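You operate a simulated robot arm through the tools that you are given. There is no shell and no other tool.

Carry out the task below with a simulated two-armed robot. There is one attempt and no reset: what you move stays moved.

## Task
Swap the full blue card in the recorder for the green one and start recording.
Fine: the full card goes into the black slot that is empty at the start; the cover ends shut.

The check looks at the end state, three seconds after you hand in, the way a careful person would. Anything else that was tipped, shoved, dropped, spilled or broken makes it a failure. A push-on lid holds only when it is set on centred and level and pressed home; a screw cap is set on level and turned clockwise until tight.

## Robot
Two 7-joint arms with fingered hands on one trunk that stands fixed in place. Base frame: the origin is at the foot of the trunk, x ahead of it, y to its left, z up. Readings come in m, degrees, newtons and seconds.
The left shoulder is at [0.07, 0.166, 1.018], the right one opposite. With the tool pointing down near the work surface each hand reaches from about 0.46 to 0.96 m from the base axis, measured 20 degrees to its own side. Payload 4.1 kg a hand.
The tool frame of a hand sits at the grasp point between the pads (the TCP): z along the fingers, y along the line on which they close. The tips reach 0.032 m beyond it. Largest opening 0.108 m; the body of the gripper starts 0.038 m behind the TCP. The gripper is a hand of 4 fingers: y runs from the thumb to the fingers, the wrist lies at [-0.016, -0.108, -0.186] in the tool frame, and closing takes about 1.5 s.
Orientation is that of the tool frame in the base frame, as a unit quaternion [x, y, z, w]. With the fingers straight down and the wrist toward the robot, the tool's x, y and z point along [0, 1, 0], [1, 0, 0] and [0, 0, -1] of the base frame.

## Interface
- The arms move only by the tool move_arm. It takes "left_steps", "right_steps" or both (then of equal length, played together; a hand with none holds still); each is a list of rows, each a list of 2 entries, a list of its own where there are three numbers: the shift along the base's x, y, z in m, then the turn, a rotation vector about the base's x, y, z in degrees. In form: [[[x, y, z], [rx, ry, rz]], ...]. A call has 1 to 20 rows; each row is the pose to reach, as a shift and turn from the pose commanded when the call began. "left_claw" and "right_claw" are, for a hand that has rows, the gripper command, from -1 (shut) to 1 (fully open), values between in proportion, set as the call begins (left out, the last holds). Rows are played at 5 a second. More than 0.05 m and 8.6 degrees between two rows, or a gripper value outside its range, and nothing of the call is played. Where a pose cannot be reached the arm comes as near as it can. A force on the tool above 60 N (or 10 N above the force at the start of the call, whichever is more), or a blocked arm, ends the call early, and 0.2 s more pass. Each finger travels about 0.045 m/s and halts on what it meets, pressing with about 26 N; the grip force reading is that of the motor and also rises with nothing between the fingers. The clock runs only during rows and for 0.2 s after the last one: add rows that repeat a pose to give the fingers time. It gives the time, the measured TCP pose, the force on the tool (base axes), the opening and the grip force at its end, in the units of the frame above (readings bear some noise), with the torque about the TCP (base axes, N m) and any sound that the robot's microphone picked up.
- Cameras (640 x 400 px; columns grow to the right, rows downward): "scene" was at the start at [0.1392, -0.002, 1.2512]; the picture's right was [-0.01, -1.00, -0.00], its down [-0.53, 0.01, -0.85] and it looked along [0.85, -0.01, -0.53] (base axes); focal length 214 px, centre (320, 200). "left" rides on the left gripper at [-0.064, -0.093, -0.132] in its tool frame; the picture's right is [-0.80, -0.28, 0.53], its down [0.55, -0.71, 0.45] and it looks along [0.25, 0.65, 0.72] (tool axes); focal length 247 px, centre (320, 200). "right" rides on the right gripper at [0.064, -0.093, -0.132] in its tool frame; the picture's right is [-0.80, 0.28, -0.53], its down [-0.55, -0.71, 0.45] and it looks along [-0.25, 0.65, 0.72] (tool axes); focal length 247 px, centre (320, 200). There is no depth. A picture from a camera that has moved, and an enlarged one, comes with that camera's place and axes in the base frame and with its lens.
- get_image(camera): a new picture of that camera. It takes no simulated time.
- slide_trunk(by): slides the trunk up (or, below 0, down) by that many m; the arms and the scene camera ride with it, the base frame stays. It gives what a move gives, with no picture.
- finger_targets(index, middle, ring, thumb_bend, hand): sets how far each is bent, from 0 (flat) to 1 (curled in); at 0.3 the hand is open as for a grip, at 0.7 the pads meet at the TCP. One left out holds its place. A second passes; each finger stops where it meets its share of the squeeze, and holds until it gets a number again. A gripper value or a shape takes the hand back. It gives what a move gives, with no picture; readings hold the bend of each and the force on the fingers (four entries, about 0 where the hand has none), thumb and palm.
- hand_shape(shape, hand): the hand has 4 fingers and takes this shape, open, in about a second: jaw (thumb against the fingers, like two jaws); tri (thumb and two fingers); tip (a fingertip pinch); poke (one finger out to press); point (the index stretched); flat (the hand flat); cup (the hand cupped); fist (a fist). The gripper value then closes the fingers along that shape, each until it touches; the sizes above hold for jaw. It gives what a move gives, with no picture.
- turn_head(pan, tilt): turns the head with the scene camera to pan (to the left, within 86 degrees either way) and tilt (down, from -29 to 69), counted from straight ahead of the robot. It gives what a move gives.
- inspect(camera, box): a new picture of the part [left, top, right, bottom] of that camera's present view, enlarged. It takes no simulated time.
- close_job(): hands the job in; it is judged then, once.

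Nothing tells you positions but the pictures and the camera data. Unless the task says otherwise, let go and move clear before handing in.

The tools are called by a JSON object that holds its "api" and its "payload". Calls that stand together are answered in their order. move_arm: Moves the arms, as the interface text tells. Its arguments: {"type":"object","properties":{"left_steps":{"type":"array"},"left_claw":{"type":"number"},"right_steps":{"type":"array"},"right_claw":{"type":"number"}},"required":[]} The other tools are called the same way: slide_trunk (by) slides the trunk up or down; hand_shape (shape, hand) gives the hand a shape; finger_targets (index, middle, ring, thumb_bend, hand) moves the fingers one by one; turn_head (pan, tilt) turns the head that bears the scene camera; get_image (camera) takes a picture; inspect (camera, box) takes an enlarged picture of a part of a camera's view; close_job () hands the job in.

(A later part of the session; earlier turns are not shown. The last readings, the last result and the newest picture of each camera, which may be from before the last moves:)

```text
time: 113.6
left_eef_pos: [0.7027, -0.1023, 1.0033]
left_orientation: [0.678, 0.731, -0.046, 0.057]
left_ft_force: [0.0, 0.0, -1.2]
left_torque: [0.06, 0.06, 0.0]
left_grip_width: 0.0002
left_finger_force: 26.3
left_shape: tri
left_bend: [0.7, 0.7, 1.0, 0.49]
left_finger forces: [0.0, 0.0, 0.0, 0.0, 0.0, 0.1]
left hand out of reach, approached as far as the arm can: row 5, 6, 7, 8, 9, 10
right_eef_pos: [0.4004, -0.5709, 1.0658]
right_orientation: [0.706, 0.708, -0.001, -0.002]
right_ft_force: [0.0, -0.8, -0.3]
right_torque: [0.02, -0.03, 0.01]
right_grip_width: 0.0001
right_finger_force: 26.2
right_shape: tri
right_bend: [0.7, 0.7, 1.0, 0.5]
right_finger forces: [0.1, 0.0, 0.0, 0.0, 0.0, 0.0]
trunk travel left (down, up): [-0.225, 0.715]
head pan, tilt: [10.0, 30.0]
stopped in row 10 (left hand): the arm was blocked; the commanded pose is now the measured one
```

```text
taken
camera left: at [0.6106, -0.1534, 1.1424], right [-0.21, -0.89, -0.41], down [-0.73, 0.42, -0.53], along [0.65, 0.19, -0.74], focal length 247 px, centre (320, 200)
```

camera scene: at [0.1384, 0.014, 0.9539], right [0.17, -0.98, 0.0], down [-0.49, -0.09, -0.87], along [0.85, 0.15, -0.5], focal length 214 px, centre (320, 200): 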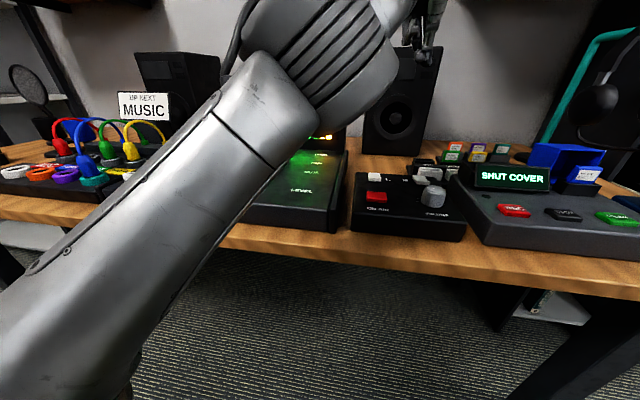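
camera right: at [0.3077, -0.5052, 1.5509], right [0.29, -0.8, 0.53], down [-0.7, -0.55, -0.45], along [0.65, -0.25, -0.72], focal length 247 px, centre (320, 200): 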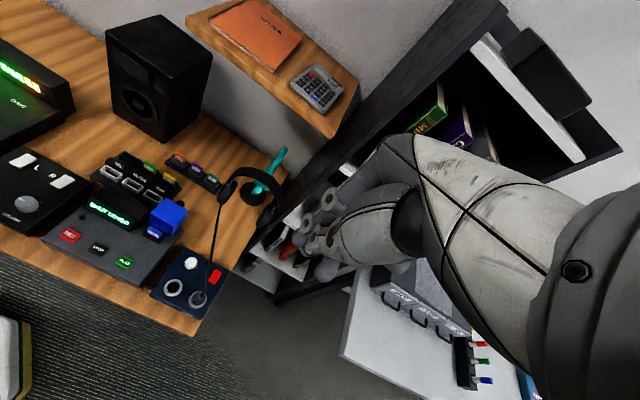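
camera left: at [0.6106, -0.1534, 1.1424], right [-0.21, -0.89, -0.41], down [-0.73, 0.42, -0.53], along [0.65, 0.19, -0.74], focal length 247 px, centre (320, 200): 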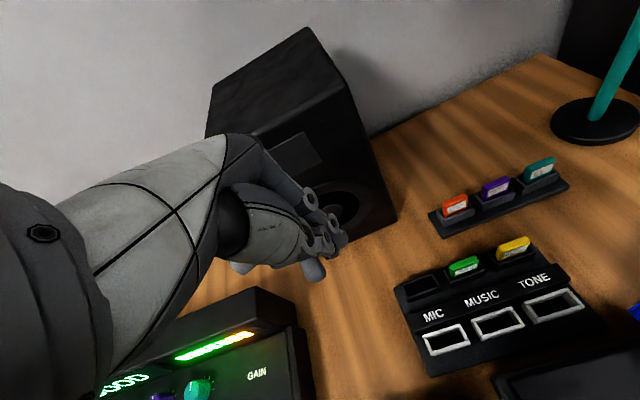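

This trunk height doesn't help the left arm. The left arm worked well over the rack at the original trunk height from its original posture, so I'll go back there: trunk up, and the left hand out to its own side to recover that posture.

{"api": "slide_trunk", "payload": {"by": 0.3}}

{"api": "move_arm", "payload": {"left_steps": [[[-0.02, 0.03, 0.0], [0, 0, 0]], [[-0.04, 0.06, 0.0], [0, 0, 0]], [[-0.06, 0.1, 0.0], [0, 0, 0]], [[-0.08, 0.14, 0.0], [0, 0, 0]], [[-0.1, 0.18, 0.0], [0, 0, 0]], [[-0.12, 0.22, 0.0], [0, 0, 0]], [[-0.14, 0.26, -0.01], [0, 0, 0]], [[-0.16, 0.3, -0.02], [0, 0, 0]], [[-0.17, 0.34, -0.03], [0, 0, 0]], [[-0.18, 0.38, -0.05], [0, 0, 0]], [[-0.19, 0.42, -0.07], [0, 0, 0]], [[-0.2, 0.46, -0.09], [0, 0, 0]], [[-0.205, 0.5, -0.11], [0, 0, 0]]]}}

{"api": "turn_head", "payload": {"pan": 45, "tilt": 10}}

{"api": "get_image", "payload": {"camera": "scene"}}

```text
time: 116.6
left_eef_pos: [0.7032, -0.1025, 1.3021]
left_orientation: [0.678, 0.731, -0.044, 0.057]
left_ft_force: [-0.2, 0.5, 0.3]
left_torque: [-0.01, -0.03, -0.01]
left_grip_width: 0.0002
left_finger_force: 26.3
left_shape: tri
left_bend: [0.7, 0.7, 1.0, 0.49]
left_finger forces: [0.0, 0.1, 0.0, 0.0, 0.0, 0.0]
right_eef_pos: [0.4019, -0.5701, 1.3666]
right_orientation: [0.706, 0.709, -0.001, -0.002]
right_ft_force: [-0.1, 0.0, -0.6]
right_torque: [0.0, 0.0, 0.0]
right_grip_width: 0.0
right_finger_force: 25.6
right_shape: tri
right_bend: [0.7, 0.7, 1.0, 0.5]
right_finger forces: [0.1, 0.1, 0.0, 0.1, 0.1, 0.0]
trunk travel left (down, up): [-0.525, 0.415]
head pan, tilt: [10.0, 30.0]
```

```text
time: 119.4
left_eef_pos: [0.7034, -0.1036, 1.3027]
left_orientation: [0.678, 0.731, -0.045, 0.057]
left_ft_force: [0.4, -0.2, 0.8]
left_torque: [-0.01, 0.0, -0.02]
left_grip_width: 0.0002
left_finger_force: 26.2
left_shape: tri
left_bend: [0.7, 0.7, 1.0, 0.49]
left_finger forces: [0.1, 0.1, 0.0, 0.0, 0.0, 0.0]
left hand out of reach, approached as far as the arm can: row 1, 2, 3, 4, 5, 6, 7, 8, 9, 10, 11, 12, 13
right_eef_pos: [0.4, -0.5709, 1.3668]
right_orientation: [0.706, 0.708, -0.001, -0.002]
right_ft_force: [-0.2, 0.1, 0.0]
right_torque: [-0.03, -0.02, 0.0]
right_grip_width: 0.0
right_finger_force: 25.4
right_shape: tri
right_bend: [0.7, 0.7, 1.0, 0.5]
right_finger forces: [0.0, 0.0, 0.0, 0.0, 0.0, 0.0]
trunk travel left (down, up): [-0.525, 0.415]
head pan, tilt: [10.0, 30.0]
```

```text
time: 120.5
left_eef_pos: [0.7026, -0.1025, 1.3016]
left_orientation: [0.679, 0.731, -0.045, 0.057]
left_ft_force: [0.2, -0.4, -0.4]
left_torque: [-0.03, -0.02, 0.04]
left_grip_width: 0.0
left_finger_force: 25.6
left_shape: tri
left_bend: [0.7, 0.7, 1.0, 0.49]
left_finger forces: [0.0, 0.0, 0.0, 0.0, 0.1, 0.1]
right_eef_pos: [0.4015, -0.5702, 1.3663]
right_orientation: [0.706, 0.708, -0.002, -0.002]
right_ft_force: [-0.4, 0.1, 0.0]
right_torque: [0.03, 0.02, 0.0]
right_grip_width: 0.0003
right_finger_force: 26.0
right_shape: tri
right_bend: [0.7, 0.7, 1.0, 0.5]
right_finger forces: [0.1, 0.1, 0.1, 0.1, 0.1, 0.0]
trunk travel left (down, up): [-0.525, 0.415]
head pan, tilt: [45.0, 10.0]
```

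```text
taken
camera scene: at [0.1153, 0.0646, 1.2861], right [0.71, -0.71, 0.0], down [-0.12, -0.12, -0.98], along [0.7, 0.7, -0.17], focal length 214 px, centre (320, 200)
```

scene: 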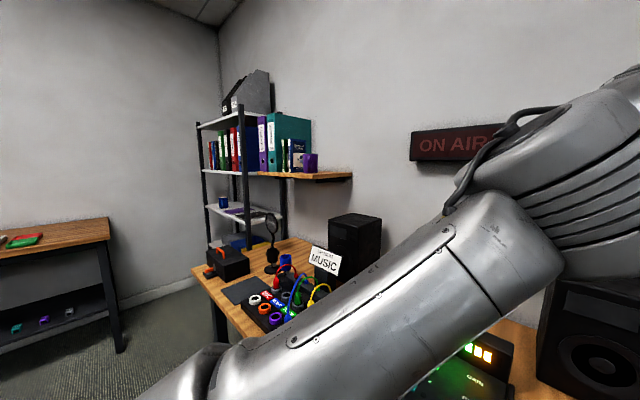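

The left arm isn't responding in that direction. I'll try a few small moves in other directions to free it.

{"api": "move_arm", "payload": {"left_steps": [[[0.0, 0.0, 0.02], [0, 0, 0]], [[0.0, 0.0, 0.04], [0, 0, 0]], [[0.0, 0.0, 0.06], [0, 0, 0]], [[0.0, 0.0, 0.08], [0, 0, 0]]]}}

{"api": "move_arm", "payload": {"left_steps": [[[0.0, 0.01, 0.0], [4, 0, 0]], [[0.0, 0.02, 0.0], [8, 0, 0]], [[0.0, 0.03, 0.0], [8, 0, 0]]]}}

```text
time: 121.5
left_eef_pos: [0.6586, -0.0865, 1.3607]
left_orientation: [0.679, 0.731, -0.044, 0.058]
left_ft_force: [-0.2, 1.1, 0.0]
left_torque: [0.0, -0.02, 0.04]
left_grip_width: 0.0
left_finger_force: 26.3
left_shape: tri
left_bend: [0.7, 0.7, 1.0, 0.49]
left_finger forces: [0.1, 0.0, 0.1, 0.1, 0.0, 0.0]
left hand out of reach, approached as far as the arm can: row 1, 2, 3, 4
right_eef_pos: [0.3986, -0.57, 1.3663]
right_orientation: [0.706, 0.708, 0.0, -0.001]
right_ft_force: [-0.2, -0.4, -0.3]
right_torque: [-0.01, -0.03, 0.0]
right_grip_width: 0.0
right_finger_force: 25.9
right_shape: tri
right_bend: [0.7, 0.7, 1.0, 0.5]
right_finger forces: [0.1, 0.1, 0.0, 0.1, 0.0, 0.0]
trunk travel left (down, up): [-0.525, 0.415]
head pan, tilt: [45.0, 10.0]
```

```text
time: 122.2
left_eef_pos: [0.6634, -0.0526, 1.3552]
left_orientation: [0.678, 0.735, 0.004, 0.009]
left_ft_force: [0.2, -0.4, 0.4]
left_torque: [0.0, 0.01, -0.02]
left_grip_width: 0.0003
left_finger_force: 26.5
left_shape: tri
left_bend: [0.7, 0.7, 1.0, 0.49]
left_finger forces: [0.0, 0.0, 0.0, 0.0, 0.1, 0.1]
left hand out of reach, approached as far as the arm can: row 2, 3
right_eef_pos: [0.402, -0.5717, 1.3654]
right_orientation: [0.706, 0.708, 0.0, -0.002]
right_ft_force: [0.1, -0.8, -0.5]
right_torque: [0.01, 0.01, 0.01]
right_grip_width: 0.0001
right_finger_force: 25.6
right_shape: tri
right_bend: [0.7, 0.7, 1.0, 0.5]
right_finger forces: [0.1, 0.0, 0.0, 0.0, 0.1, 0.0]
trunk travel left (down, up): [-0.525, 0.415]
head pan, tilt: [45.0, 10.0]
```

It's moving again. I'll keep working it back toward the left and down, correcting the yaw.

{"api": "move_arm", "payload": {"left_steps": [[[-0.02, 0.02, 0.0], [0, 0, -1.5]], [[-0.04, 0.04, 0.0], [0, 0, -3]], [[-0.06, 0.07, 0.0], [0, 0, -4.6]], [[-0.08, 0.1, 0.0], [0, 0, -4.6]], [[-0.09, 0.14, 0.0], [0, 0, -4.6]], [[-0.1, 0.18, -0.01], [0, 0, -4.6]], [[-0.11, 0.22, -0.02], [0, 0, -4.6]], [[-0.11, 0.25, -0.04], [0, 0, -4.6]]]}}

{"api": "get_image", "payload": {"camera": "scene"}}

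```text
time: 122.8
left_eef_pos: [0.7093, -0.0275, 1.2632]
left_orientation: [0.677, 0.734, -0.034, -0.053]
left_ft_force: [0.2, -1.0, -0.1]
left_torque: [0.02, 0.0, 0.04]
left_grip_width: 0.0
left_finger_force: 25.9
left_shape: tri
left_bend: [0.7, 0.7, 1.0, 0.49]
left_finger forces: [0.1, 0.0, 0.1, 0.0, 0.0, 0.0]
left hand out of reach, approached as far as the arm can: row 1, 2
right_eef_pos: [0.4013, -0.5713, 1.3645]
right_orientation: [0.706, 0.708, -0.002, -0.004]
right_ft_force: [0.7, 0.1, 1.4]
right_torque: [0.04, -0.01, 0.0]
right_grip_width: 0.0
right_finger_force: 26.1
right_shape: tri
right_bend: [0.7, 0.7, 1.0, 0.5]
right_finger forces: [0.1, 0.1, 0.1, 0.0, 0.1, 0.0]
trunk travel left (down, up): [-0.525, 0.415]
head pan, tilt: [45.0, 10.0]
stopped in row 2 (left hand): the arm was blocked; the commanded pose is now the measured one
```

```text
taken
camera scene: at [0.116, 0.0626, 1.2862], right [0.71, -0.71, 0.0], down [-0.12, -0.12, -0.98], along [0.7, 0.7, -0.17], focal length 214 px, centre (320, 200)
```

scene: 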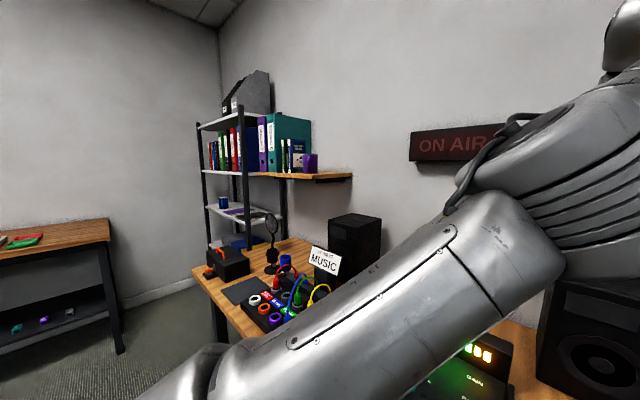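

The forearm is pointing up while the hand points down, so the wrist is at its extreme. Lowering the hand should relax it, and the space below is clear down to about z≈0.9.

{"api": "move_arm", "payload": {"left_steps": [[[0.0, 0.0, -0.02], [0, 0, 0]], [[-0.01, 0.0, -0.05], [0, 0, 0]], [[-0.02, 0.0, -0.08], [0, 0, 0]], [[-0.03, 0.0, -0.11], [0, 0, 0]], [[-0.04, 0.0, -0.14], [0, 0, 0]], [[-0.05, 0.0, -0.17], [0, 0, 0]]]}}

{"api": "turn_head", "payload": {"pan": 10, "tilt": 30}}

{"api": "get_image", "payload": {"camera": "scene"}}

```text
time: 124.2
left_eef_pos: [0.6578, -0.0308, 1.0921]
left_orientation: [0.678, 0.732, -0.031, -0.055]
left_ft_force: [0.3, -0.1, 0.0]
left_torque: [0.05, -0.01, 0.03]
left_grip_width: 0.0
left_finger_force: 25.8
left_shape: tri
left_bend: [0.7, 0.7, 1.0, 0.49]
left_finger forces: [0.0, 0.0, 0.0, 0.0, 0.1, 0.0]
left hand out of reach, approached as far as the arm can: row 1
right_eef_pos: [0.3986, -0.5726, 1.3656]
right_orientation: [0.707, 0.708, 0.0, -0.003]
right_ft_force: [-0.6, -0.8, -0.2]
right_torque: [0.0, -0.01, 0.0]
right_grip_width: 0.0
right_finger_force: 25.8
right_shape: tri
right_bend: [0.7, 0.7, 1.0, 0.5]
right_finger forces: [0.0, 0.0, 0.0, 0.1, 0.0, 0.0]
trunk travel left (down, up): [-0.525, 0.415]
head pan, tilt: [45.0, 10.0]
```

```text
time: 125.2
left_eef_pos: [0.6593, -0.0292, 1.0931]
left_orientation: [0.677, 0.733, -0.032, -0.053]
left_ft_force: [0.7, 0.5, 0.4]
left_torque: [-0.02, -0.02, 0.0]
left_grip_width: 0.0
left_finger_force: 26.3
left_shape: tri
left_bend: [0.7, 0.7, 1.0, 0.49]
left_finger forces: [0.1, 0.0, 0.1, 0.0, 0.0, 0.1]
right_eef_pos: [0.3998, -0.5698, 1.3653]
right_orientation: [0.705, 0.709, -0.002, -0.001]
right_ft_force: [-0.1, 0.2, 0.4]
right_torque: [-0.02, 0.0, -0.01]
right_grip_width: 0.0
right_finger_force: 25.8
right_shape: tri
right_bend: [0.7, 0.7, 1.0, 0.5]
right_finger forces: [0.1, 0.1, 0.0, 0.1, 0.0, 0.1]
trunk travel left (down, up): [-0.525, 0.415]
head pan, tilt: [10.0, 30.0]
```

```text
taken
camera scene: at [0.1385, 0.0146, 1.2539], right [0.17, -0.98, 0.0], down [-0.49, -0.09, -0.87], along [0.85, 0.15, -0.5], focal length 214 px, centre (320, 200)
```

scene: 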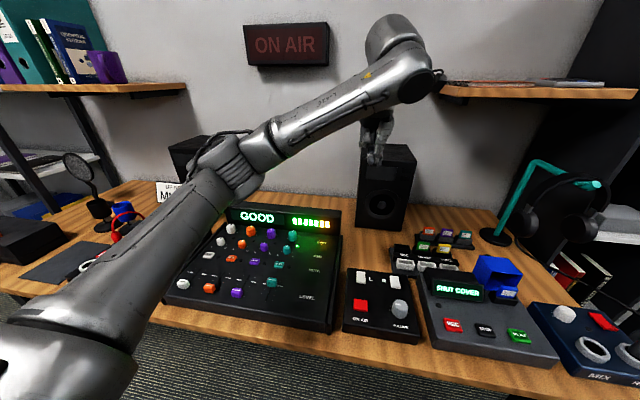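

The left arm is now back in a posture like its start. I'll square the hand and go over the rack again, which worked before.

{"api": "move_arm", "payload": {"left_steps": [[[0.0, 0.0, 0.0], [-0.6, -2.3, -1.5]], [[0.0, -0.01, 0.0], [-1.1, -4.6, -3]], [[0.0, -0.02, 0.0], [-1.7, -6.9, -4.5]], [[0.01, -0.05, -0.02], [-1.7, -6.9, -4.5]], [[0.02, -0.08, -0.04], [-1.7, -6.9, -4.5]], [[0.03, -0.11, -0.06], [-1.7, -6.9, -4.5]], [[0.04, -0.14, -0.08], [-1.7, -6.9, -4.5]], [[0.05, -0.17, -0.11], [-1.7, -6.9, -4.5]], [[0.054, -0.193, -0.14], [-1.7, -6.9, -4.5]], [[0.054, -0.193, -0.17], [-1.7, -6.9, -4.5]], [[0.054, -0.193, -0.18], [-1.7, -6.9, -4.5]]]}}

{"api": "get_image", "payload": {"camera": "scene"}}

```text
time: 127.6
left_eef_pos: [0.7113, -0.221, 0.9125]
left_orientation: [0.707, 0.707, -0.001, -0.001]
left_ft_force: [-0.3, 0.5, 0.0]
left_torque: [-0.02, 0.02, 0.02]
left_grip_width: 0.0
left_finger_force: 26.3
left_shape: tri
left_bend: [0.7, 0.7, 1.0, 0.49]
left_finger forces: [0.1, 0.0, 0.1, 0.0, 0.1, 0.0]
right_eef_pos: [0.4001, -0.5706, 1.3661]
right_orientation: [0.706, 0.708, -0.002, -0.002]
right_ft_force: [0.5, -0.6, 0.4]
right_torque: [0.04, 0.01, 0.02]
right_grip_width: 0.0002
right_finger_force: 26.2
right_shape: tri
right_bend: [0.7, 0.7, 1.0, 0.5]
right_finger forces: [0.0, 0.0, 0.1, 0.1, 0.0, 0.0]
trunk travel left (down, up): [-0.525, 0.415]
head pan, tilt: [10.0, 30.0]
```

```text
taken
camera scene: at [0.1383, 0.0144, 1.2539], right [0.17, -0.98, 0.0], down [-0.49, -0.09, -0.87], along [0.85, 0.15, -0.5], focal length 214 px, centre (320, 200)
```

scene: 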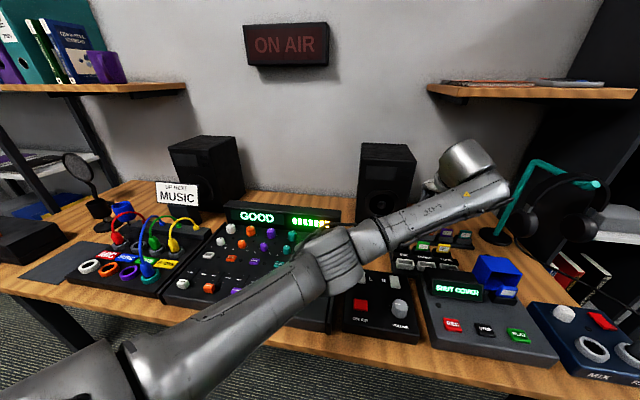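

The left hand is cleanly over the green card at (0.711, -0.221, 0.913). A slightly lower trunk from this good posture may also let it reach the recorder, so I'll raise the hand, lower the trunk 15 cm, and test.

{"api": "move_arm", "payload": {"left_steps": [[[0.0, 0.0, 0.04], [0, 0, 0]], [[0.0, 0.0, 0.08], [0, 0, 0]], [[-0.01, 0.0, 0.12], [0, 0, 0]], [[-0.02, 0.0, 0.15], [0, 0, 0]]]}}

{"api": "slide_trunk", "payload": {"by": -0.15}}

{"api": "get_image", "payload": {"camera": "scene"}}

```text
time: 128.6
left_eef_pos: [0.6917, -0.223, 1.0651]
left_orientation: [0.707, 0.707, -0.001, 0.0]
left_ft_force: [0.5, 0.0, -0.2]
left_torque: [-0.03, -0.01, 0.02]
left_grip_width: 0.0001
left_finger_force: 25.8
left_shape: tri
left_bend: [0.7, 0.7, 1.0, 0.49]
left_finger forces: [0.0, 0.1, 0.0, 0.1, 0.0, 0.1]
right_eef_pos: [0.3999, -0.5709, 1.3667]
right_orientation: [0.705, 0.709, -0.001, -0.002]
right_ft_force: [-1.3, 0.9, -0.3]
right_torque: [0.0, -0.04, -0.02]
right_grip_width: 0.0002
right_finger_force: 25.7
right_shape: tri
right_bend: [0.7, 0.7, 1.0, 0.5]
right_finger forces: [0.1, 0.0, 0.1, 0.1, 0.0, 0.0]
trunk travel left (down, up): [-0.525, 0.415]
head pan, tilt: [10.0, 30.0]
```

```text
time: 130.3
left_eef_pos: [0.692, -0.221, 0.914]
left_orientation: [0.707, 0.707, -0.001, -0.001]
left_ft_force: [-1.0, -0.3, 0.1]
left_torque: [0.01, 0.0, -0.01]
left_grip_width: 0.0002
left_finger_force: 26.1
left_shape: tri
left_bend: [0.7, 0.7, 1.0, 0.49]
left_finger forces: [0.1, 0.0, 0.0, 0.0, 0.0, 0.0]
right_eef_pos: [0.4004, -0.5698, 1.2152]
right_orientation: [0.706, 0.708, -0.001, -0.002]
right_ft_force: [-0.5, 0.4, -0.4]
right_torque: [0.01, -0.03, -0.02]
right_grip_width: 0.0
right_finger_force: 26.1
right_shape: tri
right_bend: [0.7, 0.7, 1.0, 0.5]
right_finger forces: [0.0, 0.0, 0.0, 0.0, 0.0, 0.0]
trunk travel left (down, up): [-0.375, 0.565]
head pan, tilt: [10.0, 30.0]
```

```text
taken
camera scene: at [0.1383, 0.0148, 1.1039], right [0.17, -0.98, 0.0], down [-0.49, -0.09, -0.87], along [0.85, 0.15, -0.5], focal length 214 px, centre (320, 200)
```

scene: 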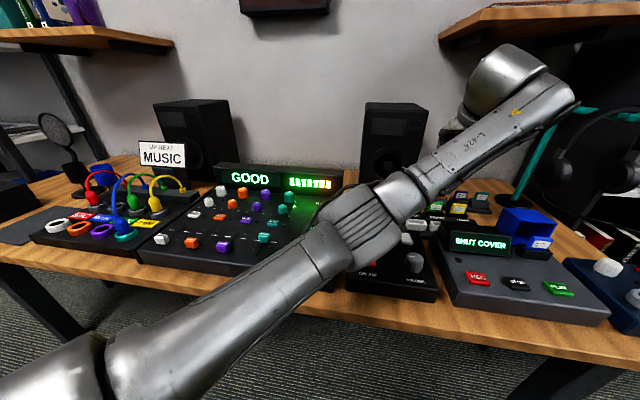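

The elbow actually sits lower with the trunk down, so I'll return to trunk height 0. From the good posture I'll lean the left hand 30° while still over the rack, and only then move toward the recorder.

{"api": "slide_trunk", "payload": {"by": 0.15}}

{"api": "move_arm", "payload": {"left_steps": [[[0.0, 0.0, 0.0], [-6, 0, 0]], [[0.0, 0.0, 0.0], [-12, 0, 0]], [[0.0, 0.0, 0.0], [-18, 0, 0]], [[0.0, 0.0, 0.0], [-24, 0, 0]], [[0.0, 0.0, 0.0], [-30, 0, 0]], [[-0.02, -0.02, -0.02], [-30, 0, 0]], [[-0.04, -0.04, -0.04], [-30, 0, 0]], [[-0.06, -0.06, -0.06], [-30, 0, 0]], [[-0.08, -0.08, -0.08], [-30, 0, 0]], [[-0.1, -0.1, -0.1], [-30, 0, 0]], [[-0.12, -0.12, -0.11], [-30, 0, 0]], [[-0.135, -0.135, -0.12], [-30, 0, 0]], [[-0.146, -0.137, -0.12], [-30, 0, 0]], [[-0.146, -0.137, -0.12], [-30, 0, 0]]]}}

{"api": "get_image", "payload": {"camera": "scene"}}

```text
time: 132.1
left_eef_pos: [0.6936, -0.2218, 1.0627]
left_orientation: [0.707, 0.707, -0.001, -0.001]
left_ft_force: [-0.2, 0.2, -0.1]
left_torque: [-0.02, -0.01, 0.02]
left_grip_width: 0.0001
left_finger_force: 26.0
left_shape: tri
left_bend: [0.7, 0.7, 1.0, 0.49]
left_finger forces: [0.0, 0.1, 0.0, 0.0, 0.1, 0.1]
right_eef_pos: [0.401, -0.5705, 1.366]
right_orientation: [0.706, 0.708, -0.001, -0.002]
right_ft_force: [-0.3, -0.4, 0.4]
right_torque: [0.0, 0.0, 0.01]
right_grip_width: 0.0
right_finger_force: 26.6
right_shape: tri
right_bend: [0.7, 0.7, 1.0, 0.5]
right_finger forces: [0.0, 0.0, 0.0, 0.0, 0.0, 0.0]
trunk travel left (down, up): [-0.525, 0.415]
head pan, tilt: [10.0, 30.0]
```

```text
time: 135.3
left_eef_pos: [0.5717, -0.3379, 0.95]
left_orientation: [0.672, 0.695, -0.168, 0.19]
left_ft_force: [-0.6, -0.5, 1.0]
left_torque: [-0.01, -0.01, -0.02]
left_grip_width: 0.0001
left_finger_force: 26.1
left_shape: tri
left_bend: [0.7, 0.7, 1.0, 0.49]
left_finger forces: [0.0, 0.1, 0.0, 0.1, 0.1, 0.1]
right_eef_pos: [0.4008, -0.57, 1.3665]
right_orientation: [0.706, 0.708, -0.001, -0.002]
right_ft_force: [-0.3, -0.6, -0.2]
right_torque: [0.01, 0.0, -0.03]
right_grip_width: 0.0
right_finger_force: 26.3
right_shape: tri
right_bend: [0.7, 0.7, 1.0, 0.5]
right_finger forces: [0.0, 0.1, 0.1, 0.0, 0.1, 0.0]
trunk travel left (down, up): [-0.525, 0.415]
head pan, tilt: [10.0, 30.0]
stopped in row 14 (left hand): the arm was blocked; the commanded pose is now the measured one
```

```text
taken
camera scene: at [0.1386, 0.0148, 1.2538], right [0.17, -0.98, 0.0], down [-0.49, -0.09, -0.87], along [0.85, 0.15, -0.5], focal length 214 px, centre (320, 200)
```

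scene: 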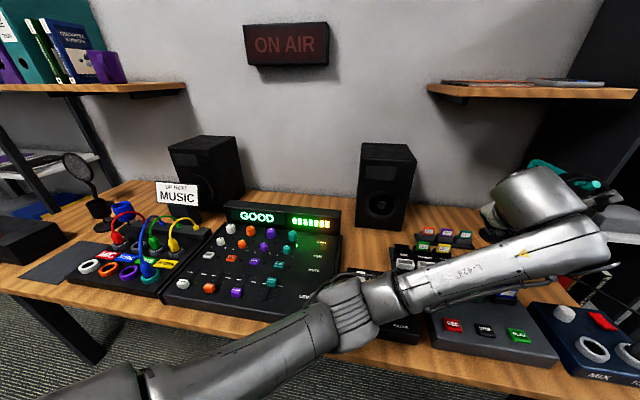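

The left arm is blocked again with its elbow very low, so I'm giving up on using it at the recorder. I'll retreat the way I came and unlean it.

{"api": "move_arm", "payload": {"left_steps": [[[0.015, 0.015, 0.015], [0, 0, 0]], [[0.03, 0.03, 0.03], [0, 0, 0]], [[0.05, 0.05, 0.05], [0, 0, 0]], [[0.07, 0.07, 0.07], [0, 0, 0]], [[0.09, 0.09, 0.09], [0, 0, 0]], [[0.11, 0.11, 0.11], [0, 0, 0]], [[0.12, 0.12, 0.11], [6, 0, 0]], [[0.12, 0.12, 0.11], [12, 0, 0]], [[0.12, 0.12, 0.11], [18, 0, 0]], [[0.12, 0.12, 0.11], [24, 0, 0]], [[0.12, 0.12, 0.11], [30, 0, -1.5]]]}}

{"api": "turn_head", "payload": {"pan": -0.6, "tilt": 31.7}}

{"api": "get_image", "payload": {"camera": "scene"}}

{"api": "inspect", "payload": {"camera": "scene", "box": [276, 240, 420, 330]}}

```text
time: 137.7
left_eef_pos: [0.6892, -0.2195, 1.0588]
left_orientation: [0.71, 0.704, 0.013, 0.007]
left_ft_force: [1.2, -0.6, 0.0]
left_torque: [0.0, 0.01, 0.0]
left_grip_width: 0.0001
left_finger_force: 26.1
left_shape: tri
left_bend: [0.7, 0.7, 1.0, 0.49]
left_finger forces: [0.1, 0.1, 0.1, 0.0, 0.0, 0.0]
right_eef_pos: [0.4002, -0.5707, 1.3653]
right_orientation: [0.706, 0.708, 0.0, -0.002]
right_ft_force: [0.7, 0.0, -0.3]
right_torque: [0.02, 0.02, 0.01]
right_grip_width: 0.0003
right_finger_force: 25.7
right_shape: tri
right_bend: [0.7, 0.7, 1.0, 0.5]
right_finger forces: [0.1, 0.0, 0.0, 0.0, 0.1, 0.0]
trunk travel left (down, up): [-0.525, 0.415]
head pan, tilt: [10.0, 30.0]
```

```text
time: 138.4
left_eef_pos: [0.6891, -0.2211, 1.0593]
left_orientation: [0.709, 0.705, 0.013, 0.006]
left_ft_force: [0.4, 0.3, 0.1]
left_torque: [0.0, 0.0, -0.04]
left_grip_width: 0.0001
left_finger_force: 25.8
left_shape: tri
left_bend: [0.7, 0.7, 1.0, 0.49]
left_finger forces: [0.0, 0.1, 0.1, 0.1, 0.1, 0.1]
right_eef_pos: [0.4006, -0.5712, 1.3663]
right_orientation: [0.706, 0.709, -0.001, -0.002]
right_ft_force: [-0.2, -0.2, 0.2]
right_torque: [0.01, 0.01, 0.0]
right_grip_width: 0.0
right_finger_force: 26.1
right_shape: tri
right_bend: [0.7, 0.7, 1.0, 0.5]
right_finger forces: [0.0, 0.0, 0.0, 0.0, 0.0, 0.0]
trunk travel left (down, up): [-0.525, 0.415]
head pan, tilt: [-0.6, 31.7]
```

```text
taken
camera scene: at [0.1392, -0.0019, 1.2512], right [-0.01, -1.0, 0.0], down [-0.53, 0.01, -0.85], along [0.85, -0.01, -0.53], focal length 214 px, centre (320, 200)
```

scene: 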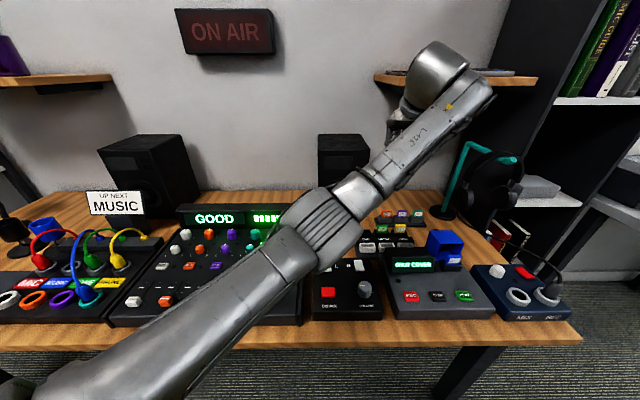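

```text
4.44 times, centred on (348, 285) of scene
camera zoom: at [0.1392, -0.0019, 1.2512], right [-0.01, -1.0, 0.0], down [-0.53, 0.01, -0.85], along [0.85, -0.01, -0.53], focal length 953 px, centre (196, -178)
```

zoom: 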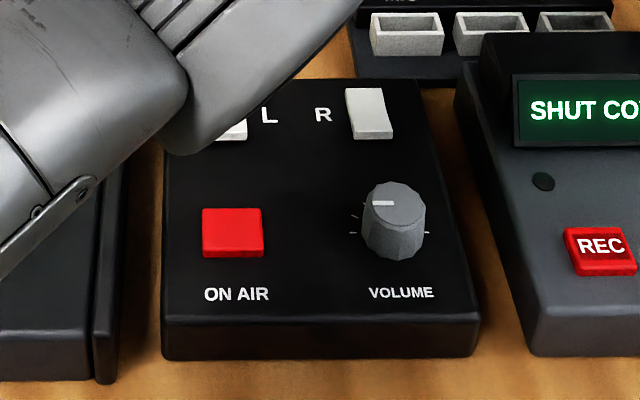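

The desk items look unchanged. Now I'll move the left arm aside and test whether the right hand, leaned 30° to its own side, can reach both the recorder bay and a white slot that could serve as a hand-over spot.

{"api": "move_arm", "payload": {"left_steps": [[[-0.02, 0.03, 0.02], [0, 0, 0]], [[-0.04, 0.06, 0.04], [0, 0, 0]], [[-0.06, 0.09, 0.06], [0, 0, 0]], [[-0.08, 0.12, 0.07], [0, 0, 0]], [[-0.08, 0.16, 0.075], [0, 0, 0]], [[-0.09, 0.2, 0.075], [0, 0, 0]], [[-0.1, 0.24, 0.075], [0, 0, 0]], [[-0.11, 0.28, 0.075], [0, 0, 0]]], "right_steps": [[[0.01, 0.01, -0.04], [0, 0, 0]], [[0.02, 0.02, -0.08], [0, 0, 0]], [[0.03, 0.04, -0.12], [0, 0, 0]], [[0.04, 0.06, -0.16], [0, 0, 0]], [[0.05, 0.08, -0.2], [0, 0, 0]], [[0.06, 0.1, -0.23], [0, 0, 0]], [[0.07, 0.12, -0.25], [0, 0, 0]], [[0.08, 0.15, -0.26], [0, 0, 0]]]}}

{"api": "move_arm", "payload": {"right_steps": [[[0.0, 0.0, 0.0], [6, 0, 0]], [[0.0, 0.0, 0.0], [12, 0, 0]], [[0.0, 0.0, 0.0], [18, 0, 0]], [[0.02, 0.02, 0.0], [24, 0, 0]], [[0.04, 0.04, -0.01], [30, 0, 0]], [[0.065, 0.06, -0.03], [30, 0, 0]], [[0.09, 0.08, -0.06], [30, 0, 0]], [[0.12, 0.1, -0.09], [30, 0, 0]], [[0.14, 0.12, -0.12], [30, 0, 0]], [[0.16, 0.13, -0.15], [30, 0, 0]], [[0.165, 0.13, -0.19], [30, 0, 0]], [[0.165, 0.13, -0.21], [30, 0, 0]]]}}

```text
time: 140.3
left_eef_pos: [0.6556, 0.1398, 1.0892]
left_orientation: [0.676, 0.734, -0.034, -0.044]
left_ft_force: [0.9, -0.1, 0.4]
left_torque: [0.04, -0.02, -0.05]
left_grip_width: 0.0001
left_finger_force: 26.4
left_shape: tri
left_bend: [0.7, 0.7, 1.0, 0.49]
left_finger forces: [0.0, 0.0, 0.1, 0.1, 0.1, 0.1]
left hand out of reach, approached as far as the arm can: row 2, 3, 4, 5, 6, 7, 8
right_eef_pos: [0.4807, -0.4191, 1.1048]
right_orientation: [0.706, 0.708, -0.001, -0.001]
right_ft_force: [0.3, -0.8, 0.2]
right_torque: [0.03, -0.02, 0.01]
right_grip_width: 0.0001
right_finger_force: 25.7
right_shape: tri
right_bend: [0.7, 0.7, 1.0, 0.5]
right_finger forces: [0.0, 0.0, 0.1, 0.0, 0.1, 0.1]
trunk travel left (down, up): [-0.525, 0.415]
head pan, tilt: [-0.6, 31.7]
stopped in row 8 (left hand): the arm was blocked; the commanded pose is now the measured one
```

```text
time: 142.9
left_eef_pos: [0.655, 0.1399, 1.09]
left_orientation: [0.677, 0.734, -0.033, -0.043]
left_ft_force: [-1.0, 0.5, 0.0]
left_torque: [0.01, -0.03, -0.04]
left_grip_width: 0.0002
left_finger_force: 26.1
left_shape: tri
left_bend: [0.7, 0.7, 1.0, 0.49]
left_finger forces: [0.1, 0.0, 0.0, 0.1, 0.0, 0.0]
right_eef_pos: [0.647, -0.2891, 0.8956]
right_orientation: [0.681, 0.684, 0.183, -0.184]
right_ft_force: [0.0, -0.1, 0.5]
right_torque: [-0.03, -0.01, 0.01]
right_grip_width: 0.0001
right_finger_force: 26.3
right_shape: tri
right_bend: [0.7, 0.7, 1.0, 0.5]
right_finger forces: [0.0, 0.0, 0.0, 0.0, 0.0, 0.0]
trunk travel left (down, up): [-0.525, 0.415]
head pan, tilt: [-0.6, 31.7]
```

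The right hand with lean reached (0.647, -0.289, 0.896) with no limit. I'll test how far it gets toward the black slots at a safe height.

{"api": "move_arm", "payload": {"right_steps": [[[0.02, 0.02, 0.0], [0, 0, 0]], [[0.04, 0.04, 0.0], [0, 0, 0]], [[0.055, 0.055, 0.0], [0, 0, 0]], [[0.066, 0.06, 0.0], [0, 0, 0]], [[0.066, 0.08, 0.0], [0, 0, 0]], [[0.066, 0.1, 0.0], [0, 0, 0]]]}}

{"api": "get_image", "payload": {"camera": "scene"}}

{"api": "get_image", "payload": {"camera": "right"}}

```text
time: 144.3
left_eef_pos: [0.6557, 0.1394, 1.0889]
left_orientation: [0.677, 0.734, -0.035, -0.043]
left_ft_force: [0.4, -0.3, -0.2]
left_torque: [0.0, 0.01, 0.01]
left_grip_width: 0.0
left_finger_force: 25.6
left_shape: tri
left_bend: [0.7, 0.7, 1.0, 0.49]
left_finger forces: [0.0, 0.0, 0.0, 0.0, 0.0, 0.1]
right_eef_pos: [0.7128, -0.1899, 0.8957]
right_orientation: [0.681, 0.684, 0.183, -0.185]
right_ft_force: [-0.4, -0.2, 0.1]
right_torque: [0.02, -0.01, 0.0]
right_grip_width: 0.0
right_finger_force: 25.8
right_shape: tri
right_bend: [0.7, 0.7, 1.0, 0.5]
right_finger forces: [0.1, 0.0, 0.1, 0.0, 0.1, 0.0]
trunk travel left (down, up): [-0.525, 0.415]
head pan, tilt: [-0.6, 31.7]
```

```text
taken
camera scene: at [0.1396, -0.0016, 1.2511], right [-0.01, -1.0, 0.0], down [-0.53, 0.01, -0.85], along [0.85, -0.01, -0.53], focal length 214 px, centre (320, 200)
```

scene: 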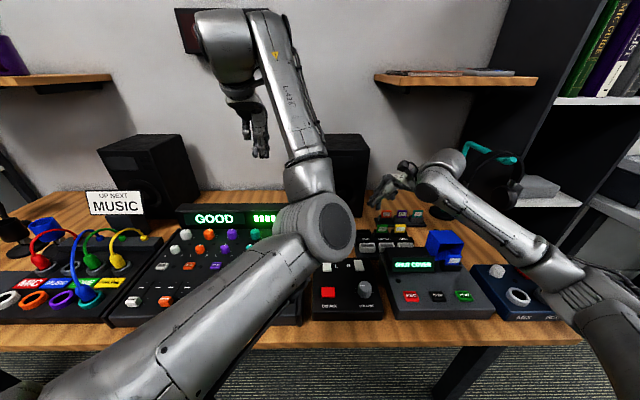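

```text
taken
camera right: at [0.6212, -0.1996, 1.0424], right [0.29, -0.96, 0.06], down [-0.71, -0.25, -0.66], along [0.65, 0.15, -0.75], focal length 247 px, centre (320, 200)
```

right: 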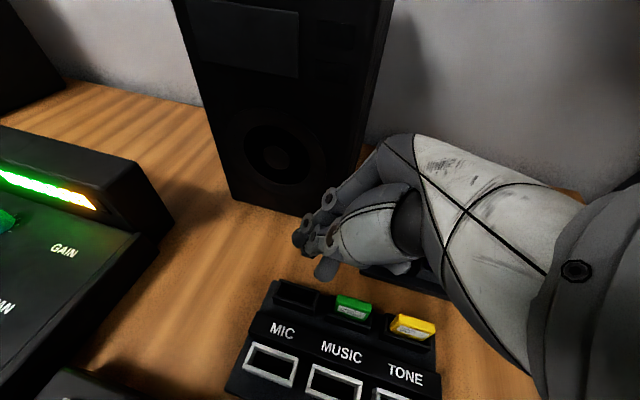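

The right arm has settled into a much better posture, elbow low and out, and now reaches (0.713, -0.190) at this height. I'll test it down over the empty MIC slot, stopping with the tips above the slot rim.

{"api": "move_arm", "payload": {"right_steps": [[[0.0, 0.013, -0.02], [0, 0, 0]], [[0.0, 0.013, -0.04], [0, 0, 0]], [[0.0, 0.013, -0.06], [0, 0, 0]], [[0.0, 0.013, -0.07], [0, 0, 0]], [[0.0, 0.013, -0.07], [0, 0, 0]]]}}

{"api": "turn_head", "payload": {"pan": -32, "tilt": 45}}

{"api": "get_image", "payload": {"camera": "scene"}}

{"api": "inspect", "payload": {"camera": "scene", "box": [240, 130, 340, 200]}}

{"api": "get_image", "payload": {"camera": "right"}}

```text
time: 145.5
left_eef_pos: [0.6549, 0.1394, 1.0892]
left_orientation: [0.677, 0.734, -0.034, -0.043]
left_ft_force: [0.3, 0.4, -0.4]
left_torque: [-0.05, -0.02, 0.01]
left_grip_width: 0.0
left_finger_force: 25.9
left_shape: tri
left_bend: [0.7, 0.7, 1.0, 0.49]
left_finger forces: [0.1, 0.0, 0.0, 0.0, 0.1, 0.0]
right_eef_pos: [0.7121, -0.1768, 0.8265]
right_orientation: [0.683, 0.683, 0.182, -0.184]
right_ft_force: [0.4, -0.7, 0.3]
right_torque: [0.0, 0.02, -0.01]
right_grip_width: 0.0002
right_finger_force: 25.8
right_shape: tri
right_bend: [0.7, 0.7, 1.0, 0.5]
right_finger forces: [0.1, 0.1, 0.0, 0.1, 0.0, 0.0]
trunk travel left (down, up): [-0.525, 0.415]
head pan, tilt: [-0.6, 31.7]
```

```text
time: 146.5
left_eef_pos: [0.6554, 0.1407, 1.0886]
left_orientation: [0.678, 0.733, -0.034, -0.043]
left_ft_force: [0.4, 0.6, 0.5]
left_torque: [0.01, 0.03, -0.01]
left_grip_width: 0.0
left_finger_force: 25.9
left_shape: tri
left_bend: [0.7, 0.7, 1.0, 0.49]
left_finger forces: [0.1, 0.1, 0.1, 0.1, 0.0, 0.1]
right_eef_pos: [0.7115, -0.178, 0.8266]
right_orientation: [0.682, 0.684, 0.183, -0.184]
right_ft_force: [-0.1, -1.5, -1.4]
right_torque: [0.02, 0.01, 0.0]
right_grip_width: 0.0001
right_finger_force: 26.4
right_shape: tri
right_bend: [0.7, 0.7, 1.0, 0.5]
right_finger forces: [0.0, 0.1, 0.1, 0.0, 0.0, 0.1]
trunk travel left (down, up): [-0.525, 0.415]
head pan, tilt: [-32.0, 45.0]
```

```text
taken
camera scene: at [0.1186, -0.044, 1.2312], right [-0.53, -0.85, 0.0], down [-0.6, 0.37, -0.71], along [0.6, -0.37, -0.71], focal length 214 px, centre (320, 200)
```

scene: 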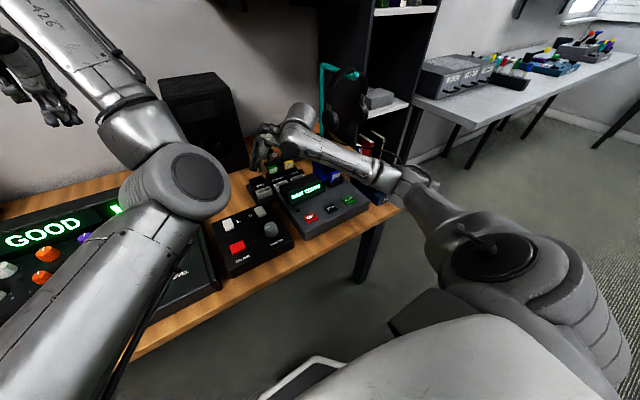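

```text
5.71 times, centred on (290, 165) of scene
camera zoom: at [0.1186, -0.044, 1.2312], right [-0.53, -0.85, 0.0], down [-0.6, 0.37, -0.71], along [0.6, -0.37, -0.71], focal length 1226 px, centre (491, 400)
```

zoom: 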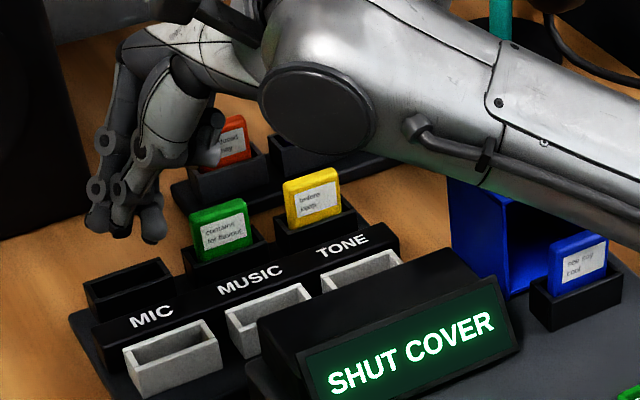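

```text
taken
camera right: at [0.6204, -0.1879, 0.9731], right [0.29, -0.96, 0.06], down [-0.71, -0.25, -0.66], along [0.65, 0.15, -0.75], focal length 247 px, centre (320, 200)
```

right: 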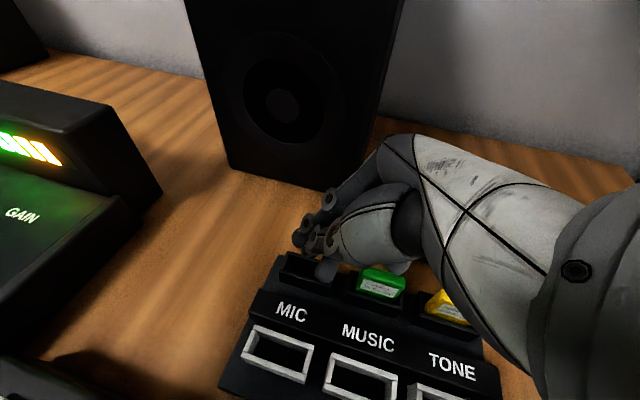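

The right hand now reaches over the MIC slot cleanly, so it can do the whole job. First I'll open the hood wider: lift, move over the hood's back part, and press down gently with closed fingers.

{"api": "move_arm", "payload": {"right_steps": [[[0, -0.01, 0.04], [0, 0, 0]], [[-0.01, -0.03, 0.08], [0, 0, 0]], [[-0.03, -0.07, 0.1], [0, 0, 0]], [[-0.05, -0.11, 0.1], [0, 0, 0]], [[-0.07, -0.15, 0.1], [0, 0, 0]], [[-0.09, -0.19, 0.1], [0, 0, 0]], [[-0.095, -0.204, 0.08], [0, 0, 0]], [[-0.095, -0.204, 0.06], [0, 0, 0]], [[-0.095, -0.204, 0.06], [0, 0, 0]]]}}

{"api": "get_image", "payload": {"camera": "right"}}

{"api": "inspect", "payload": {"camera": "scene", "box": [290, 120, 390, 200]}}

```text
time: 148.5
left_eef_pos: [0.6559, 0.1404, 1.0892]
left_orientation: [0.677, 0.734, -0.034, -0.043]
left_ft_force: [0.4, -0.2, 0.4]
left_torque: [0.0, 0.03, 0.0]
left_grip_width: 0.0001
left_finger_force: 26.4
left_shape: tri
left_bend: [0.7, 0.7, 1.0, 0.49]
left_finger forces: [0.1, 0.0, 0.0, 0.1, 0.0, 0.1]
right_eef_pos: [0.6151, -0.3796, 0.8842]
right_orientation: [0.682, 0.684, 0.183, -0.184]
right_ft_force: [0.1, 0.0, -1.2]
right_torque: [-0.04, 0.01, 0.02]
right_grip_width: 0.0
right_finger_force: 26.5
right_shape: tri
right_bend: [0.7, 0.7, 1.0, 0.5]
right_finger forces: [0.0, 0.0, 0.0, 0.0, 0.0, 0.0]
trunk travel left (down, up): [-0.525, 0.415]
head pan, tilt: [-32.0, 45.0]
```

```text
taken
camera right: at [0.5238, -0.3911, 1.0311], right [0.29, -0.96, 0.06], down [-0.71, -0.25, -0.66], along [0.65, 0.15, -0.75], focal length 247 px, centre (320, 200)
```

right: 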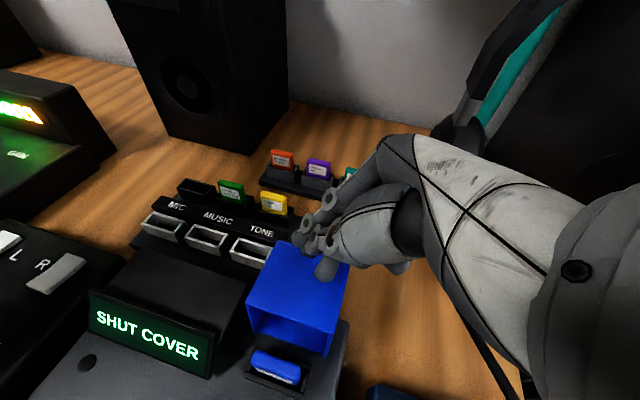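

```text
5.00 times, centred on (340, 160) of scene
camera zoom: at [0.1184, -0.044, 1.2312], right [-0.53, -0.85, 0.0], down [-0.6, 0.38, -0.71], along [0.6, -0.38, -0.71], focal length 1072 px, centre (220, 400)
```

zoom: 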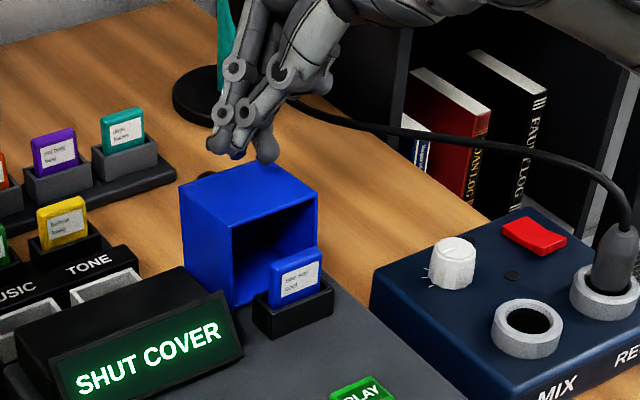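

The tips are just above the hood's back part. I'll press down in small steps and watch the force.

{"api": "move_arm", "payload": {"right_steps": [[[0, 0, -0.008], [0, 0, 0]], [[0, 0, -0.014], [0, 0, 0]], [[0, 0, -0.02], [0, 0, 0]], [[0, 0, -0.02], [0, 0, 0]]]}}

{"api": "inspect", "payload": {"camera": "scene", "box": [290, 120, 390, 200]}}

```text
time: 149.5
left_eef_pos: [0.655, 0.1407, 1.0905]
left_orientation: [0.677, 0.734, -0.034, -0.041]
left_ft_force: [0.2, 0.5, 0.1]
left_torque: [0.01, 0.0, 0.02]
left_grip_width: 0.0
left_finger_force: 25.8
left_shape: tri
left_bend: [0.7, 0.7, 1.0, 0.49]
left_finger forces: [0.0, 0.0, 0.0, 0.0, 0.0, 0.0]
right_eef_pos: [0.6166, -0.3805, 0.869]
right_orientation: [0.682, 0.685, 0.184, -0.181]
right_ft_force: [9.3, 0.0, 27.0]
right_torque: [0.02, 0.11, 0.0]
right_grip_width: 0.0002
right_finger_force: 26.3
right_shape: tri
right_bend: [0.7, 0.71, 1.0, 0.5]
right_finger forces: [0.0, 21.7, 0.1, 0.0, 0.0, 0.0]
trunk travel left (down, up): [-0.525, 0.415]
head pan, tilt: [-32.0, 45.0]
```

```text
5.00 times, centred on (340, 160) of scene
camera zoom: at [0.1169, -0.0422, 1.2318], right [-0.53, -0.85, 0.0], down [-0.6, 0.37, -0.71], along [0.6, -0.38, -0.71], focal length 1072 px, centre (220, 400)
```

zoom: 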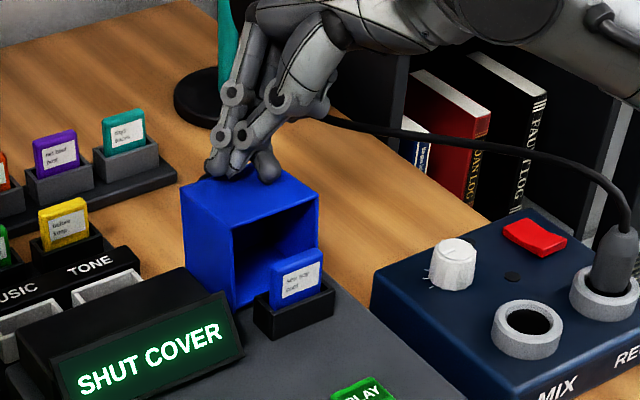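

The hood gave 27 N and didn't move, so it's at its stop, open just past vertical. I'll back off right away and look at the tri grip slightly open, to plan a grasp that clears the hood rim.

{"api": "move_arm", "payload": {"right_steps": [[[0, 0, 0.02], [0, 0, 0]], [[-0.01, 0, 0.05], [0, 0, 0]], [[-0.04, 0, 0.08], [0, 0, 0]], [[-0.07, 0.005, 0.08], [0, 0, 0]], [[-0.07, 0.007, 0.08], [0, 0, 0]], [[-0.07, 0.007, 0.08], [0, 0, 0]], [[-0.07, 0.007, 0.08], [0, 0, 0]], [[-0.07, 0.007, 0.08], [0, 0, 0]]], "right_claw": -0.5}}

{"api": "inspect", "payload": {"camera": "scene", "box": [310, 110, 390, 180]}}

{"api": "inspect", "payload": {"camera": "right", "box": [230, 150, 430, 330]}}

{"api": "inspect", "payload": {"camera": "left", "box": [320, 100, 640, 300]}}

```text
time: 151.3
left_eef_pos: [0.655, 0.1384, 1.0886]
left_orientation: [0.677, 0.734, -0.034, -0.042]
left_ft_force: [-1.1, -0.5, 0.3]
left_torque: [-0.01, 0.02, 0.01]
left_grip_width: 0.0
left_finger_force: 25.9
left_shape: tri
left_bend: [0.7, 0.7, 1.0, 0.49]
left_finger forces: [0.0, 0.1, 0.0, 0.1, 0.0, 0.0]
right_eef_pos: [0.5482, -0.3729, 0.9447]
right_orientation: [0.682, 0.684, 0.183, -0.184]
right_ft_force: [-0.4, 0.4, 0.8]
right_torque: [-0.01, 0.03, 0.0]
right_grip_width: 0.0269
right_finger_force: 0.1
right_shape: tri
right_bend: [0.73, 0.56, 0.99, 0.74]
right_finger forces: [0.0, 0.0, 0.0, 0.0, 0.1, 0.0]
trunk travel left (down, up): [-0.525, 0.415]
head pan, tilt: [-32.0, 45.0]
```

```text
5.71 times, centred on (350, 145) of scene
camera zoom: at [0.1184, -0.0442, 1.2312], right [-0.53, -0.85, 0.0], down [-0.6, 0.38, -0.71], along [0.6, -0.37, -0.71], focal length 1226 px, centre (149, 514)
```

zoom: 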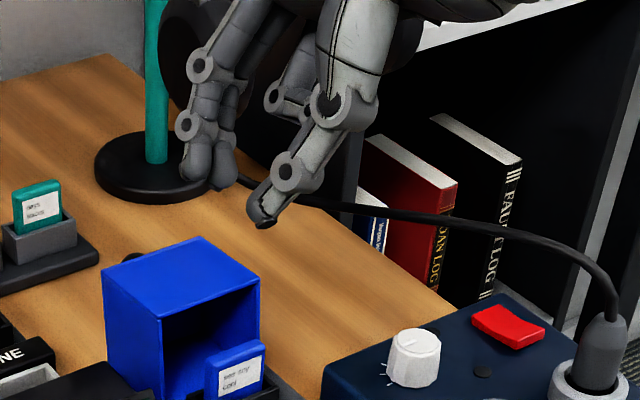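

```text
2.22 times, centred on (330, 240) of right
camera zoom: at [0.4556, -0.3831, 1.0917], right [0.29, -0.96, 0.06], down [-0.71, -0.25, -0.66], along [0.65, 0.15, -0.75], focal length 549 px, centre (298, 111)
```

zoom: 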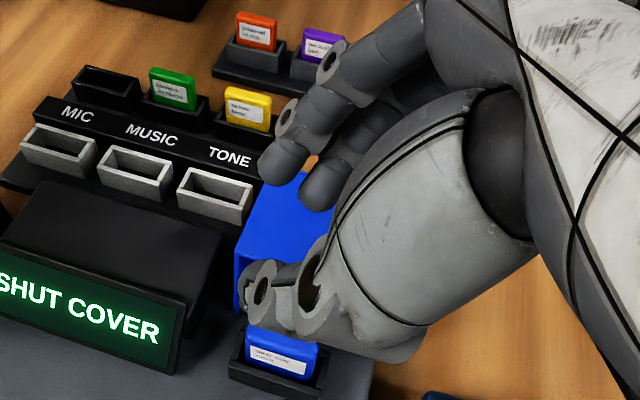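

```text
2.00 times, centred on (480, 200) of left
camera zoom: at [0.5822, 0.0678, 1.2295], right [-0.28, -0.81, -0.51], down [-0.79, 0.49, -0.36], along [0.55, 0.31, -0.78], focal length 494 px, centre (0, 200)
```

zoom: 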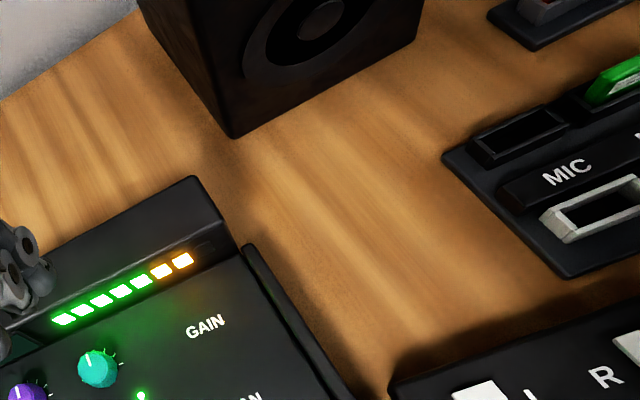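

In this grip the distal finger joints flare well behind the tips and would hit the hood. I'll set the fingers individually: keep index and middle fairly straight and let the thumb do the bending, then check the shape.

{"api": "finger_targets", "payload": {"hand": "right", "index": 0.4, "middle": 0.4, "ring": 1.0, "thumb_bend": 0.8}}

{"api": "inspect", "payload": {"camera": "scene", "box": [310, 110, 390, 180]}}

{"api": "inspect", "payload": {"camera": "right", "box": [230, 150, 430, 330]}}

```text
time: 152.3
left_eef_pos: [0.6552, 0.1398, 1.0891]
left_orientation: [0.677, 0.734, -0.034, -0.042]
left_ft_force: [-0.6, 1.0, -0.1]
left_torque: [-0.01, 0.03, 0.04]
left_grip_width: 0.0
left_finger_force: 26.1
left_shape: tri
left_bend: [0.7, 0.7, 1.0, 0.49]
left_finger forces: [0.0, 0.1, 0.0, 0.0, 0.0, 0.0]
right_eef_pos: [0.5476, -0.3728, 0.9443]
right_orientation: [0.681, 0.684, 0.183, -0.184]
right_ft_force: [-0.1, 0.1, -1.1]
right_torque: [0.02, 0.01, 0.01]
right_grip_width: 0.0237
right_finger_force: 0.1
right_shape: fingers
right_bend: [0.4, 0.4, 1.0, 0.8]
right_finger forces: [0.0, 0.0, 0.0, 0.0, 0.0, 0.0]
trunk travel left (down, up): [-0.525, 0.415]
head pan, tilt: [-32.0, 45.0]
```

```text
5.71 times, centred on (350, 145) of scene
camera zoom: at [0.1184, -0.0441, 1.2312], right [-0.53, -0.85, 0.0], down [-0.6, 0.38, -0.71], along [0.6, -0.37, -0.71], focal length 1226 px, centre (149, 514)
```

zoom: 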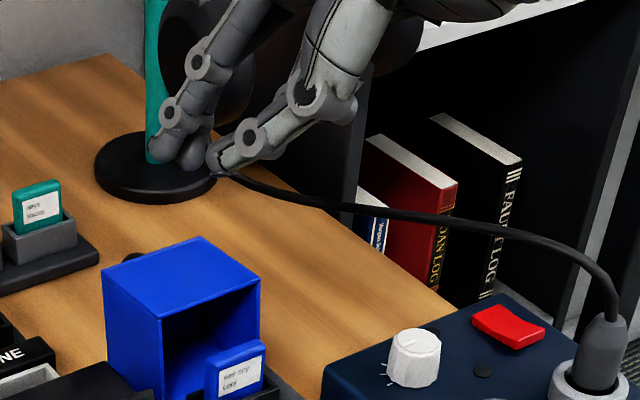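

```text
2.22 times, centred on (330, 240) of right
camera zoom: at [0.4557, -0.383, 1.0917], right [0.29, -0.96, 0.06], down [-0.71, -0.25, -0.66], along [0.65, 0.15, -0.75], focal length 549 px, centre (298, 111)
```

zoom: 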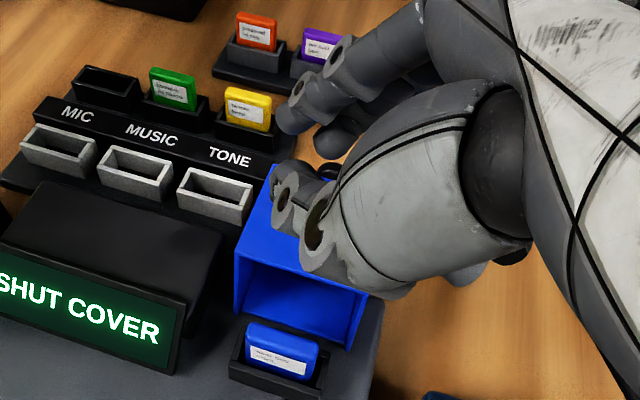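

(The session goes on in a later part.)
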